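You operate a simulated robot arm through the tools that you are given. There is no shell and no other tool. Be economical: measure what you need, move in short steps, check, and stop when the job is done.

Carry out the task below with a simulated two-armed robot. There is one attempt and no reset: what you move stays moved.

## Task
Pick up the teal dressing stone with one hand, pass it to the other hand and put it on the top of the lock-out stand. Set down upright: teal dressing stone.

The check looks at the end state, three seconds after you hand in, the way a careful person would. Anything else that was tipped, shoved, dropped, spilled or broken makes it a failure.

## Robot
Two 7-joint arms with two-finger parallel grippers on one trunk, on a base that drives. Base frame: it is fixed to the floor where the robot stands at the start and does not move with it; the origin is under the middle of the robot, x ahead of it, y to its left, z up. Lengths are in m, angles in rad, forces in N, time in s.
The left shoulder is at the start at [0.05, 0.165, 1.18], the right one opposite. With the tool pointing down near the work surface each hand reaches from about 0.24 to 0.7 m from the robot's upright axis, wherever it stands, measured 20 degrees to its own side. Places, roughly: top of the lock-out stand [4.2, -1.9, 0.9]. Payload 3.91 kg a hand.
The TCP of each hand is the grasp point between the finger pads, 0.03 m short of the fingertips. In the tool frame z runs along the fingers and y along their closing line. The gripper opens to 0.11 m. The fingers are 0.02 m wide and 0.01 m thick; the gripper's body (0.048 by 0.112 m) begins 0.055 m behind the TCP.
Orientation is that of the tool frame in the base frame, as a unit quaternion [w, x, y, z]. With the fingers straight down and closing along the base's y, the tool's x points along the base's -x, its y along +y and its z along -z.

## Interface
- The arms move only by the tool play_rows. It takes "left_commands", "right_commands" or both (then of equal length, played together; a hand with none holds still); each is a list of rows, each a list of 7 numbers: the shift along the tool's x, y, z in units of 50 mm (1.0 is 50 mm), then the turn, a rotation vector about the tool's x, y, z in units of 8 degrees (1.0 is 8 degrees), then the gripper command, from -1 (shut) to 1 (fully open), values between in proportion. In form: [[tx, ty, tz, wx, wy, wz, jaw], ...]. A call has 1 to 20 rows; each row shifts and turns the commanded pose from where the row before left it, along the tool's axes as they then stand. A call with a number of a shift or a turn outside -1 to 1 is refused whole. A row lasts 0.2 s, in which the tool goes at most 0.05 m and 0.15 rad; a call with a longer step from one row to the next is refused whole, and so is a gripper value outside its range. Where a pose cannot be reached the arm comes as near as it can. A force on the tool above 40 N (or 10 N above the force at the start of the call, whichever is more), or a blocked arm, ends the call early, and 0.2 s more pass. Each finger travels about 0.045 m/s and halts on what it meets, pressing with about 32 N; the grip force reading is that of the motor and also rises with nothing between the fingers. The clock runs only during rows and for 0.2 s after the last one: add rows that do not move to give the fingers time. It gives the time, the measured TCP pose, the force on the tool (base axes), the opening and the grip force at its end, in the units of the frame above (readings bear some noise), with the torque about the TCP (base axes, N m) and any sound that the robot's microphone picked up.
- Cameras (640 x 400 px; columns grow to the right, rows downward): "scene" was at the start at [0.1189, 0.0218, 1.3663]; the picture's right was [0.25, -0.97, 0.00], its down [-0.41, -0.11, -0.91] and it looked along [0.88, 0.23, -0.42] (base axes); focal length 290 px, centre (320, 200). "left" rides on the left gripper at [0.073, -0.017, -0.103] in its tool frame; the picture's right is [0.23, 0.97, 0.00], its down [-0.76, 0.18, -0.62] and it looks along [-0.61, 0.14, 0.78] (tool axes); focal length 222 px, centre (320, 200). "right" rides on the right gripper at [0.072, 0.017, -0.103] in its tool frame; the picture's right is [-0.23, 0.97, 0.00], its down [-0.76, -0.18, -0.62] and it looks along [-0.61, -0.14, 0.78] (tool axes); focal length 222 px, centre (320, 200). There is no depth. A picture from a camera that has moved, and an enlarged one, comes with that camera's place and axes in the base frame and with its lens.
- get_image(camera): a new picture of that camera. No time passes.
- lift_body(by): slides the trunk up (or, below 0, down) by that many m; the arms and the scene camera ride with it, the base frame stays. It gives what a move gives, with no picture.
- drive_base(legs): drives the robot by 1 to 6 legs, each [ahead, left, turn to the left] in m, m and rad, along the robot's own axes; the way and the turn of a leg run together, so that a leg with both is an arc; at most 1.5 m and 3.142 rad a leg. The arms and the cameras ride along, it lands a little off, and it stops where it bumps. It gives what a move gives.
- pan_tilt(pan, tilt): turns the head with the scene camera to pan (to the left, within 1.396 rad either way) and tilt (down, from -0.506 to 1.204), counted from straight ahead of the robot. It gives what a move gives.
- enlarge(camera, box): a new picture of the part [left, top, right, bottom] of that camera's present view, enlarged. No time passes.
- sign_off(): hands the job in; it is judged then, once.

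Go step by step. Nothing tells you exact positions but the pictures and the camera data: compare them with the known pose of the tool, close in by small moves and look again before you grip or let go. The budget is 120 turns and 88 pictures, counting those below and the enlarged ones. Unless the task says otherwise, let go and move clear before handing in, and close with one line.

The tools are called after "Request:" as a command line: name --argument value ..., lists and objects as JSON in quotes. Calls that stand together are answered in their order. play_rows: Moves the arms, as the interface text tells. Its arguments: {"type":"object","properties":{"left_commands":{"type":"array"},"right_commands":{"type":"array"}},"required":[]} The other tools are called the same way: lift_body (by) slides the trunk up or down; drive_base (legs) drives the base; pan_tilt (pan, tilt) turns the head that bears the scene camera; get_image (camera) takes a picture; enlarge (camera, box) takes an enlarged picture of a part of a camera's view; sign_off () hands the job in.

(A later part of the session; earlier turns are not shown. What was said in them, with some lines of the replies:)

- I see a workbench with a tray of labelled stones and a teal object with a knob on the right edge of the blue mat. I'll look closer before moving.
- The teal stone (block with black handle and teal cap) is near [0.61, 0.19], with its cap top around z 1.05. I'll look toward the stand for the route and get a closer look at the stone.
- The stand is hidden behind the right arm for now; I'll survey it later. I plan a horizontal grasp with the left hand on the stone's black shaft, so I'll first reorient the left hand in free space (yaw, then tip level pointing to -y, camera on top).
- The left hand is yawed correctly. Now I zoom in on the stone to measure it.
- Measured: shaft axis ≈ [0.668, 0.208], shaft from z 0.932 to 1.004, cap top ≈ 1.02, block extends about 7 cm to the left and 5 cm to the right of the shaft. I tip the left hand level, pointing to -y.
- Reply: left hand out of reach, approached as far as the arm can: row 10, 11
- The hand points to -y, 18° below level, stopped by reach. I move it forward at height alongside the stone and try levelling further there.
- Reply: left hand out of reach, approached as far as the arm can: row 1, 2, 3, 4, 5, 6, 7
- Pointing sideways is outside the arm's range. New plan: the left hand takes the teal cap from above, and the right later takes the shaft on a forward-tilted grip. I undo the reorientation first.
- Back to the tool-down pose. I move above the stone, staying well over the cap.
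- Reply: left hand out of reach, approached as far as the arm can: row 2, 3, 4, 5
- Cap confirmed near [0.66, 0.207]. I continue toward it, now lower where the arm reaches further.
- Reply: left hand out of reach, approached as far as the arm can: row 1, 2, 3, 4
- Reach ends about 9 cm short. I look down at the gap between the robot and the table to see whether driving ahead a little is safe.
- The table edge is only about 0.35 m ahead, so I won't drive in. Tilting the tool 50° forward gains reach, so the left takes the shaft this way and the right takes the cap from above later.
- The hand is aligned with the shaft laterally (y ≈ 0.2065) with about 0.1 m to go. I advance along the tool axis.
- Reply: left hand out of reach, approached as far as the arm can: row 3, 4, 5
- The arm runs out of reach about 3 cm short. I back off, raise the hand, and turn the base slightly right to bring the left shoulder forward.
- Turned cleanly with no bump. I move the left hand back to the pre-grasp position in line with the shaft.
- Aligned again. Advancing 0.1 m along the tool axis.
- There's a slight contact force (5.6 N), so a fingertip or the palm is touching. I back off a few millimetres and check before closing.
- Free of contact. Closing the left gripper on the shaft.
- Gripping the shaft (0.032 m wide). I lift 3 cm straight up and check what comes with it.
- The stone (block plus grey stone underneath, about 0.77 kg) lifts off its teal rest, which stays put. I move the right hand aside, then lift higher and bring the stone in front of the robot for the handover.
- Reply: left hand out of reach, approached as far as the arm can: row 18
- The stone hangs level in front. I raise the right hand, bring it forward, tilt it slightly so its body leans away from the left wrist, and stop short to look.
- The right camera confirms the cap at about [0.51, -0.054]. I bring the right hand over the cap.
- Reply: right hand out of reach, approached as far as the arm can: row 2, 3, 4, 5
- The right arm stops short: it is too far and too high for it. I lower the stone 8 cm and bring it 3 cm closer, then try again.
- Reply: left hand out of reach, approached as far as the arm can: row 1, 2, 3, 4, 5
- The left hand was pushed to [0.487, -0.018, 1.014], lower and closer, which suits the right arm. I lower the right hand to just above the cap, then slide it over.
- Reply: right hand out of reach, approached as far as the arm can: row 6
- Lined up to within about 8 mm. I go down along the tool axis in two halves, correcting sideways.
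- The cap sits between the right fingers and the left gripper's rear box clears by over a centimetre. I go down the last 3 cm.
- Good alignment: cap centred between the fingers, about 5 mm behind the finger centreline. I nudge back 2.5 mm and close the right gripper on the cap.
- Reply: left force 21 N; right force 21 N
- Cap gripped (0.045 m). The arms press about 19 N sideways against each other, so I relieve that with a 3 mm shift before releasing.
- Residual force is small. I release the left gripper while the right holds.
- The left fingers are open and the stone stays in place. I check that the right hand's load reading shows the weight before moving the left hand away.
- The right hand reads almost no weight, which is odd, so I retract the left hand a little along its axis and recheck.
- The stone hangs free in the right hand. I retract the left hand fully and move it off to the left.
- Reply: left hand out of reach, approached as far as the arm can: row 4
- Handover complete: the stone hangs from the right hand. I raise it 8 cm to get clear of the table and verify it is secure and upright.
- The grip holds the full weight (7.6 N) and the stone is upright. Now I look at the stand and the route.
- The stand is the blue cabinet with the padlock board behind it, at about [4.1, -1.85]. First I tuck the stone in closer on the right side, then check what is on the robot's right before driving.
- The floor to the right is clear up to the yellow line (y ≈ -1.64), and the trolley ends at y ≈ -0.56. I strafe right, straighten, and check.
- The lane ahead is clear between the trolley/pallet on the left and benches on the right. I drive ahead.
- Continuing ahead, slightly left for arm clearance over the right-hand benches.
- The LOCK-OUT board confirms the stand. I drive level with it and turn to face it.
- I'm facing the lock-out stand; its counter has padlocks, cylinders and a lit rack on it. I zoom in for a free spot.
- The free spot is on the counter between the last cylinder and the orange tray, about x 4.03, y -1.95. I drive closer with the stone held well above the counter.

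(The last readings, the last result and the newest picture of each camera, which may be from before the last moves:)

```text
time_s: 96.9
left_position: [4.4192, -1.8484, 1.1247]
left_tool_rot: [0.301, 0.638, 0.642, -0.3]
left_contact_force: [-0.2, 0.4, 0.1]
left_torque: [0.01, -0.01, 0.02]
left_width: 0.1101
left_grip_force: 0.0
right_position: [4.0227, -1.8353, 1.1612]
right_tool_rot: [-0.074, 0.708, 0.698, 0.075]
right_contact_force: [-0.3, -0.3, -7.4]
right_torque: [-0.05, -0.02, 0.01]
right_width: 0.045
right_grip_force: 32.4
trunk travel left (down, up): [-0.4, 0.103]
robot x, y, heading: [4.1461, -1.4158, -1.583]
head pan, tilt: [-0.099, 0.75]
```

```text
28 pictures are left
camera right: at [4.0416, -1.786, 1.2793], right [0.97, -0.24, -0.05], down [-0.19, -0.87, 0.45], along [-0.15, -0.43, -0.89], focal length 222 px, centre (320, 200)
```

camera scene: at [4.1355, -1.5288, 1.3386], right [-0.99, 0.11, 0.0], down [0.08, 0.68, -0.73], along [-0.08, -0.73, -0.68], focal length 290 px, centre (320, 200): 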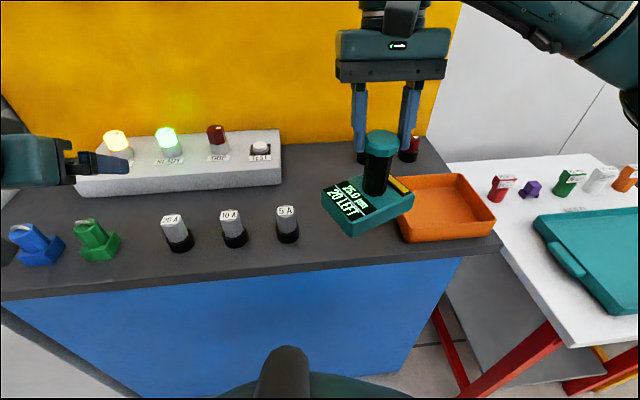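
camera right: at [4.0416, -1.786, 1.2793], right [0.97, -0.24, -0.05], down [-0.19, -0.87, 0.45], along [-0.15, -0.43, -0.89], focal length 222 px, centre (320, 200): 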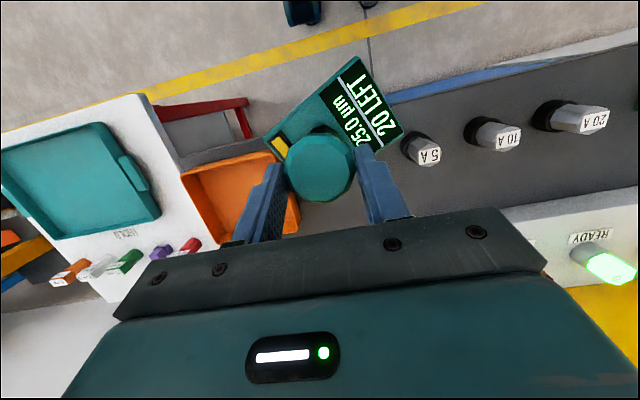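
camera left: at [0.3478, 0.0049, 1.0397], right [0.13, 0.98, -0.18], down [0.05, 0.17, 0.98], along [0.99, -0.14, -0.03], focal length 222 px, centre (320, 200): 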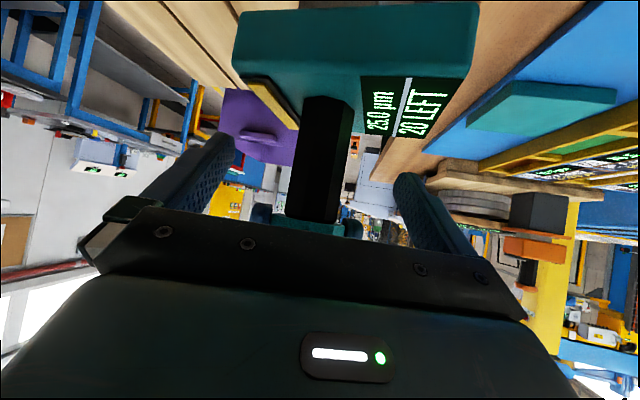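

The spot is clear: between the 5 A cylinder (x ≥ 4.13) and the orange tray (x ≤ 3.92). I extend the stone over it and square it with the counter edge.

Request:
play_rows --right_commands '[[-0.2, 0, -0.044, 0, 0, 0, -1], [-0.41, 0, -0.088, 0, 0, 0, -1], [-0.41, 0, -0.088, 0, 0, 0, -1], [-0.41, 0, -0.088, 0, 0, 0, -1], [-0.41, 0, -0.088, 0, 0, 0, -1], [-0.2, 0, -0.044, 0, 0, 0, -1], [0, 0, 0, -0.111, 0, 0.52, -1], [0, 0, 0, -0.111, 0, 0.52, -1], [0, 0, 0, -0.111, 0, 0.52, -1], [0, 0, 0, -0.111, 0, 0.52, -1], [0, 0, 0, 0, 0, 0, -1]]'

Request:
get_image --camera "scene"

Request:
get_image --camera "right"

```text
time_s: 99.3
left_position: [4.42, -1.8481, 1.1221]
left_tool_rot: [0.302, 0.638, 0.642, -0.3]
left_contact_force: [-1.2, 0.8, 0.2]
left_torque: [0.0, 0.01, 0.03]
left_width: 0.11
left_grip_force: 0.0
right_position: [4.0216, -1.9395, 1.1615]
right_tool_rot: [-0.063, 0.804, 0.585, 0.085]
right_contact_force: [-0.6, -0.1, -7.4]
right_torque: [-0.05, 0.01, -0.02]
right_width: 0.0451
right_grip_force: 32.6
trunk travel left (down, up): [-0.4, 0.103]
robot x, y, heading: [4.1451, -1.415, -1.588]
head pan, tilt: [-0.099, 0.75]
```

```text
27 pictures are left
camera scene: at [4.1356, -1.5289, 1.3385], right [-0.99, 0.11, 0.0], down [0.08, 0.68, -0.73], along [-0.08, -0.73, -0.68], focal length 290 px, centre (320, 200)
```

scene: 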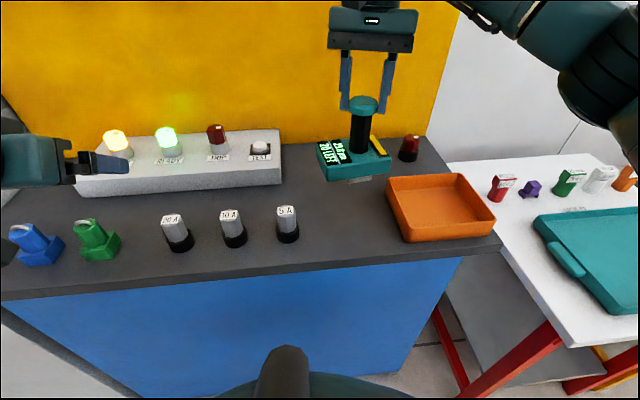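

```text
26 pictures are left
camera right: at [4.0536, -1.8982, 1.2791], right [0.86, -0.51, -0.05], down [-0.44, -0.78, 0.45], along [-0.27, -0.37, -0.89], focal length 222 px, centre (320, 200)
```

right: 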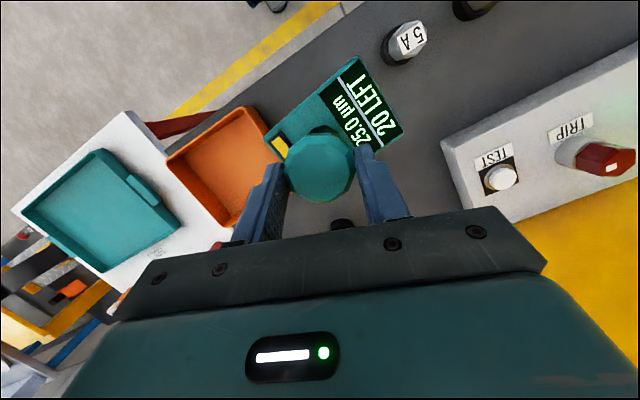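

Squared and above the free spot. I lower to about 2 cm above the counter.

Request:
play_rows --right_commands '[[-0.04, 0, 0.18, 0, 0, 0, -1], [-0.0767, 0, 0.358, 0, 0, 0, -1], [-0.0767, 0, 0.358, 0, 0, 0, -1], [-0.0767, 0, 0.358, 0, 0, 0, -1], [-0.0767, 0, 0.358, 0, 0, 0, -1], [-0.04, 0, 0.18, 0, 0, 0, -1], [0, 0, 0, 0, 0, 0, -1]]'

Request:
enlarge --camera "scene" --box '[256, 130, 448, 250]'

```text
time_s: 100.9
left_position: [4.4201, -1.8471, 1.1224]
left_tool_rot: [0.301, 0.638, 0.642, -0.3]
left_contact_force: [0.3, -1.6, 0.0]
left_torque: [0.02, -0.01, 0.01]
left_width: 0.1101
left_grip_force: 0.1
right_position: [4.022, -1.9413, 1.0702]
right_tool_rot: [-0.061, 0.805, 0.585, 0.085]
right_contact_force: [-0.6, 0.3, -6.4]
right_torque: [-0.02, 0.04, -0.02]
right_width: 0.0452
right_grip_force: 32.5
trunk travel left (down, up): [-0.4, 0.103]
robot x, y, heading: [4.1426, -1.4138, -1.585]
head pan, tilt: [-0.099, 0.75]
```

```text
3.33 times, centred on (352, 190) of scene
camera zoom: at [4.1355, -1.5289, 1.3385], right [-0.99, 0.11, 0.0], down [0.08, 0.68, -0.73], along [-0.08, -0.73, -0.68], focal length 968 px, centre (213, 233)
```

zoom: 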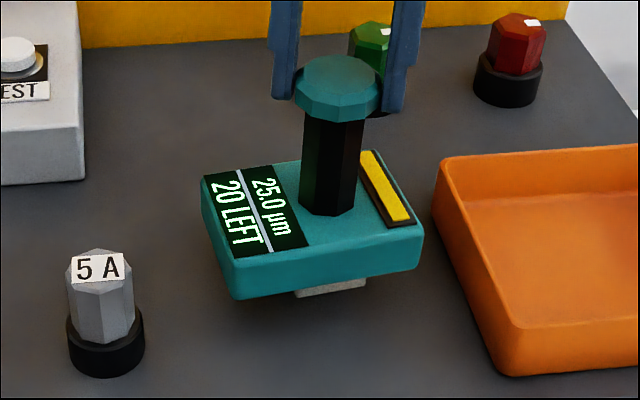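

The stone hangs level with clearance all around. I lower in small steps and watch the load.

Request:
play_rows --right_commands '[[-0.02, 0, 0.1, 0, 0, 0, -1], [-0.02, 0, 0.1, 0, 0, 0, -1], [-0.02, 0, 0.1, 0, 0, 0, -1], [-0.02, 0, 0.1, 0, 0, 0, -1], [0, 0, 0, 0, 0, 0, -1]]'

Request:
enlarge --camera "scene" --box '[256, 130, 448, 250]'

```text
time_s: 102.1
left_position: [4.4197, -1.8479, 1.124]
left_tool_rot: [0.301, 0.638, 0.641, -0.301]
left_contact_force: [0.3, 0.3, 0.3]
left_torque: [-0.02, 0.05, -0.01]
left_width: 0.1099
left_grip_force: 0.0
right_position: [4.0215, -1.9396, 1.051]
right_tool_rot: [-0.061, 0.803, 0.586, 0.085]
right_contact_force: [0.1, -0.1, -3.0]
right_torque: [0.17, -0.08, -0.02]
right_width: 0.0452
right_grip_force: 32.4
trunk travel left (down, up): [-0.4, 0.103]
robot x, y, heading: [4.1489, -1.4154, -1.586]
head pan, tilt: [-0.099, 0.75]
```

```text
3.33 times, centred on (352, 190) of scene
camera zoom: at [4.1356, -1.5285, 1.3386], right [-0.99, 0.11, 0.0], down [0.08, 0.68, -0.73], along [-0.08, -0.73, -0.68], focal length 968 px, centre (213, 233)
```

zoom: 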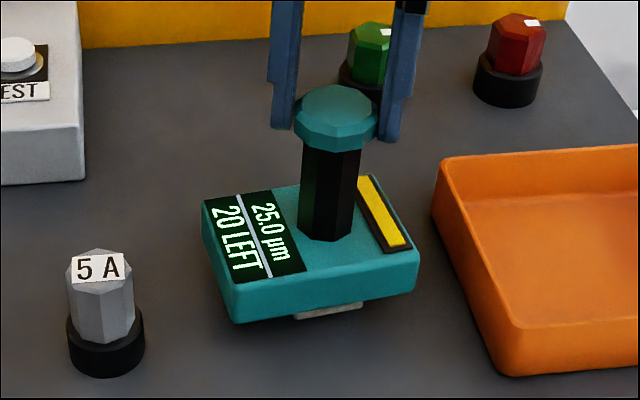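

The load fell to 3 N, so the stone has just touched the counter. One or two more millimetres to seat it.

Request:
play_rows --right_commands '[[-0.006, 0, 0.03, 0, 0, 0, -1], [0, 0, 0, 0, 0, 0, -1]]'

```text
time_s: 102.7
left_position: [4.4192, -1.8476, 1.1233]
left_tool_rot: [0.301, 0.638, 0.642, -0.3]
left_contact_force: [0.2, 0.3, -0.2]
left_torque: [0.01, 0.04, -0.01]
left_width: 0.1099
left_grip_force: 0.0
right_position: [4.0212, -1.9402, 1.0526]
right_tool_rot: [-0.061, 0.804, 0.585, 0.084]
right_contact_force: [-0.6, -0.2, 7.2]
right_torque: [0.23, 0.05, 0.01]
right_width: 0.0453
right_grip_force: 32.2
trunk travel left (down, up): [-0.4, 0.103]
robot x, y, heading: [4.1459, -1.4162, -1.583]
head pan, tilt: [-0.099, 0.75]
```

Seated with light pressure. Releasing slowly.

Request:
play_rows --right_commands '[[0, 0, 0, 0, 0, 0, -0.1], [0, 0, 0, 0, 0, 0, 0.2], [0, 0, 0, 0, 0, 0, 0.5], [0, 0, 0, 0, 0, 0, 0.8], [0, 0, 0, 0, 0, 0, 0.8], [0, 0, 0, 0, 0, 0, 0.8]]'

Request:
enlarge --camera "scene" --box '[256, 130, 448, 250]'

```text
time_s: 104.1
left_position: [4.4203, -1.8468, 1.1232]
left_tool_rot: [0.301, 0.638, 0.642, -0.301]
left_contact_force: [0.1, -0.9, 1.1]
left_torque: [0.02, -0.04, 0.03]
left_width: 0.1101
left_grip_force: 0.0
right_position: [4.0217, -1.9401, 1.0499]
right_tool_rot: [-0.061, 0.804, 0.586, 0.085]
right_contact_force: [0.0, -0.5, 0.6]
right_torque: [0.02, -0.01, 0.0]
right_width: 0.0989
right_grip_force: 0.1
trunk travel left (down, up): [-0.4, 0.103]
robot x, y, heading: [4.1424, -1.4166, -1.584]
head pan, tilt: [-0.099, 0.75]
```

```text
3.33 times, centred on (352, 190) of scene
camera zoom: at [4.1357, -1.5283, 1.3386], right [-0.99, 0.11, 0.0], down [0.08, 0.68, -0.73], along [-0.08, -0.73, -0.68], focal length 968 px, centre (213, 233)
```

zoom: 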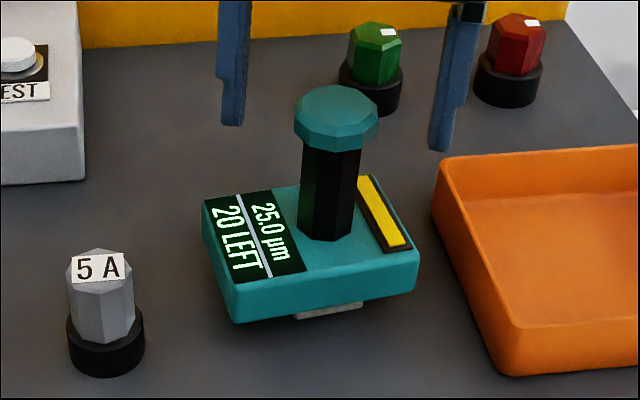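

The stone stands upright on the counter with the fingers open and clear of it. I raise the right hand and check once more.

Request:
play_rows --right_commands '[[0, 0, -0.4, 0, 0, 0, 0.8], [0, 0, -0.6, 0, 0, 0, 0.8], [0, 0, -0.8, 0, 0, 0, 0.8], [0, 0, -0.8, 0, 0, 0, 0.8], [0.5, 0, -0.3, 0, 0, 0, 0.8]]'

Request:
get_image --camera "scene"

```text
time_s: 105.3
left_position: [4.4187, -1.8473, 1.1228]
left_tool_rot: [0.302, 0.637, 0.642, -0.3]
left_contact_force: [-0.6, 0.1, 0.0]
left_torque: [0.0, 0.0, 0.03]
left_width: 0.1098
left_grip_force: 0.1
right_position: [4.0203, -1.9446, 1.1981]
right_tool_rot: [-0.062, 0.804, 0.586, 0.084]
right_contact_force: [-0.1, 0.0, 1.2]
right_torque: [0.01, 0.01, -0.03]
right_width: 0.099
right_grip_force: 0.0
trunk travel left (down, up): [-0.4, 0.103]
robot x, y, heading: [4.1413, -1.4153, -1.584]
head pan, tilt: [-0.099, 0.75]
```

```text
22 pictures are left
camera scene: at [4.1354, -1.5278, 1.3386], right [-0.99, 0.11, 0.0], down [0.08, 0.68, -0.73], along [-0.08, -0.73, -0.68], focal length 290 px, centre (320, 200)
```

scene: 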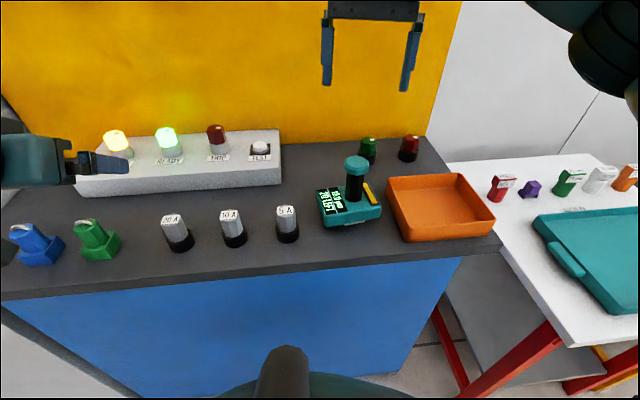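

The stone stands upright on the lock-out stand, both hands are clear of it, and nothing else on the counter has moved, so I'm handing in.

Request:
sign_off

```text
The job is handed in.
```

The teal dressing stone was picked up with the left hand, passed to the right hand, and set down upright on the lock-out stand, and no other object was seen to be disturbed.
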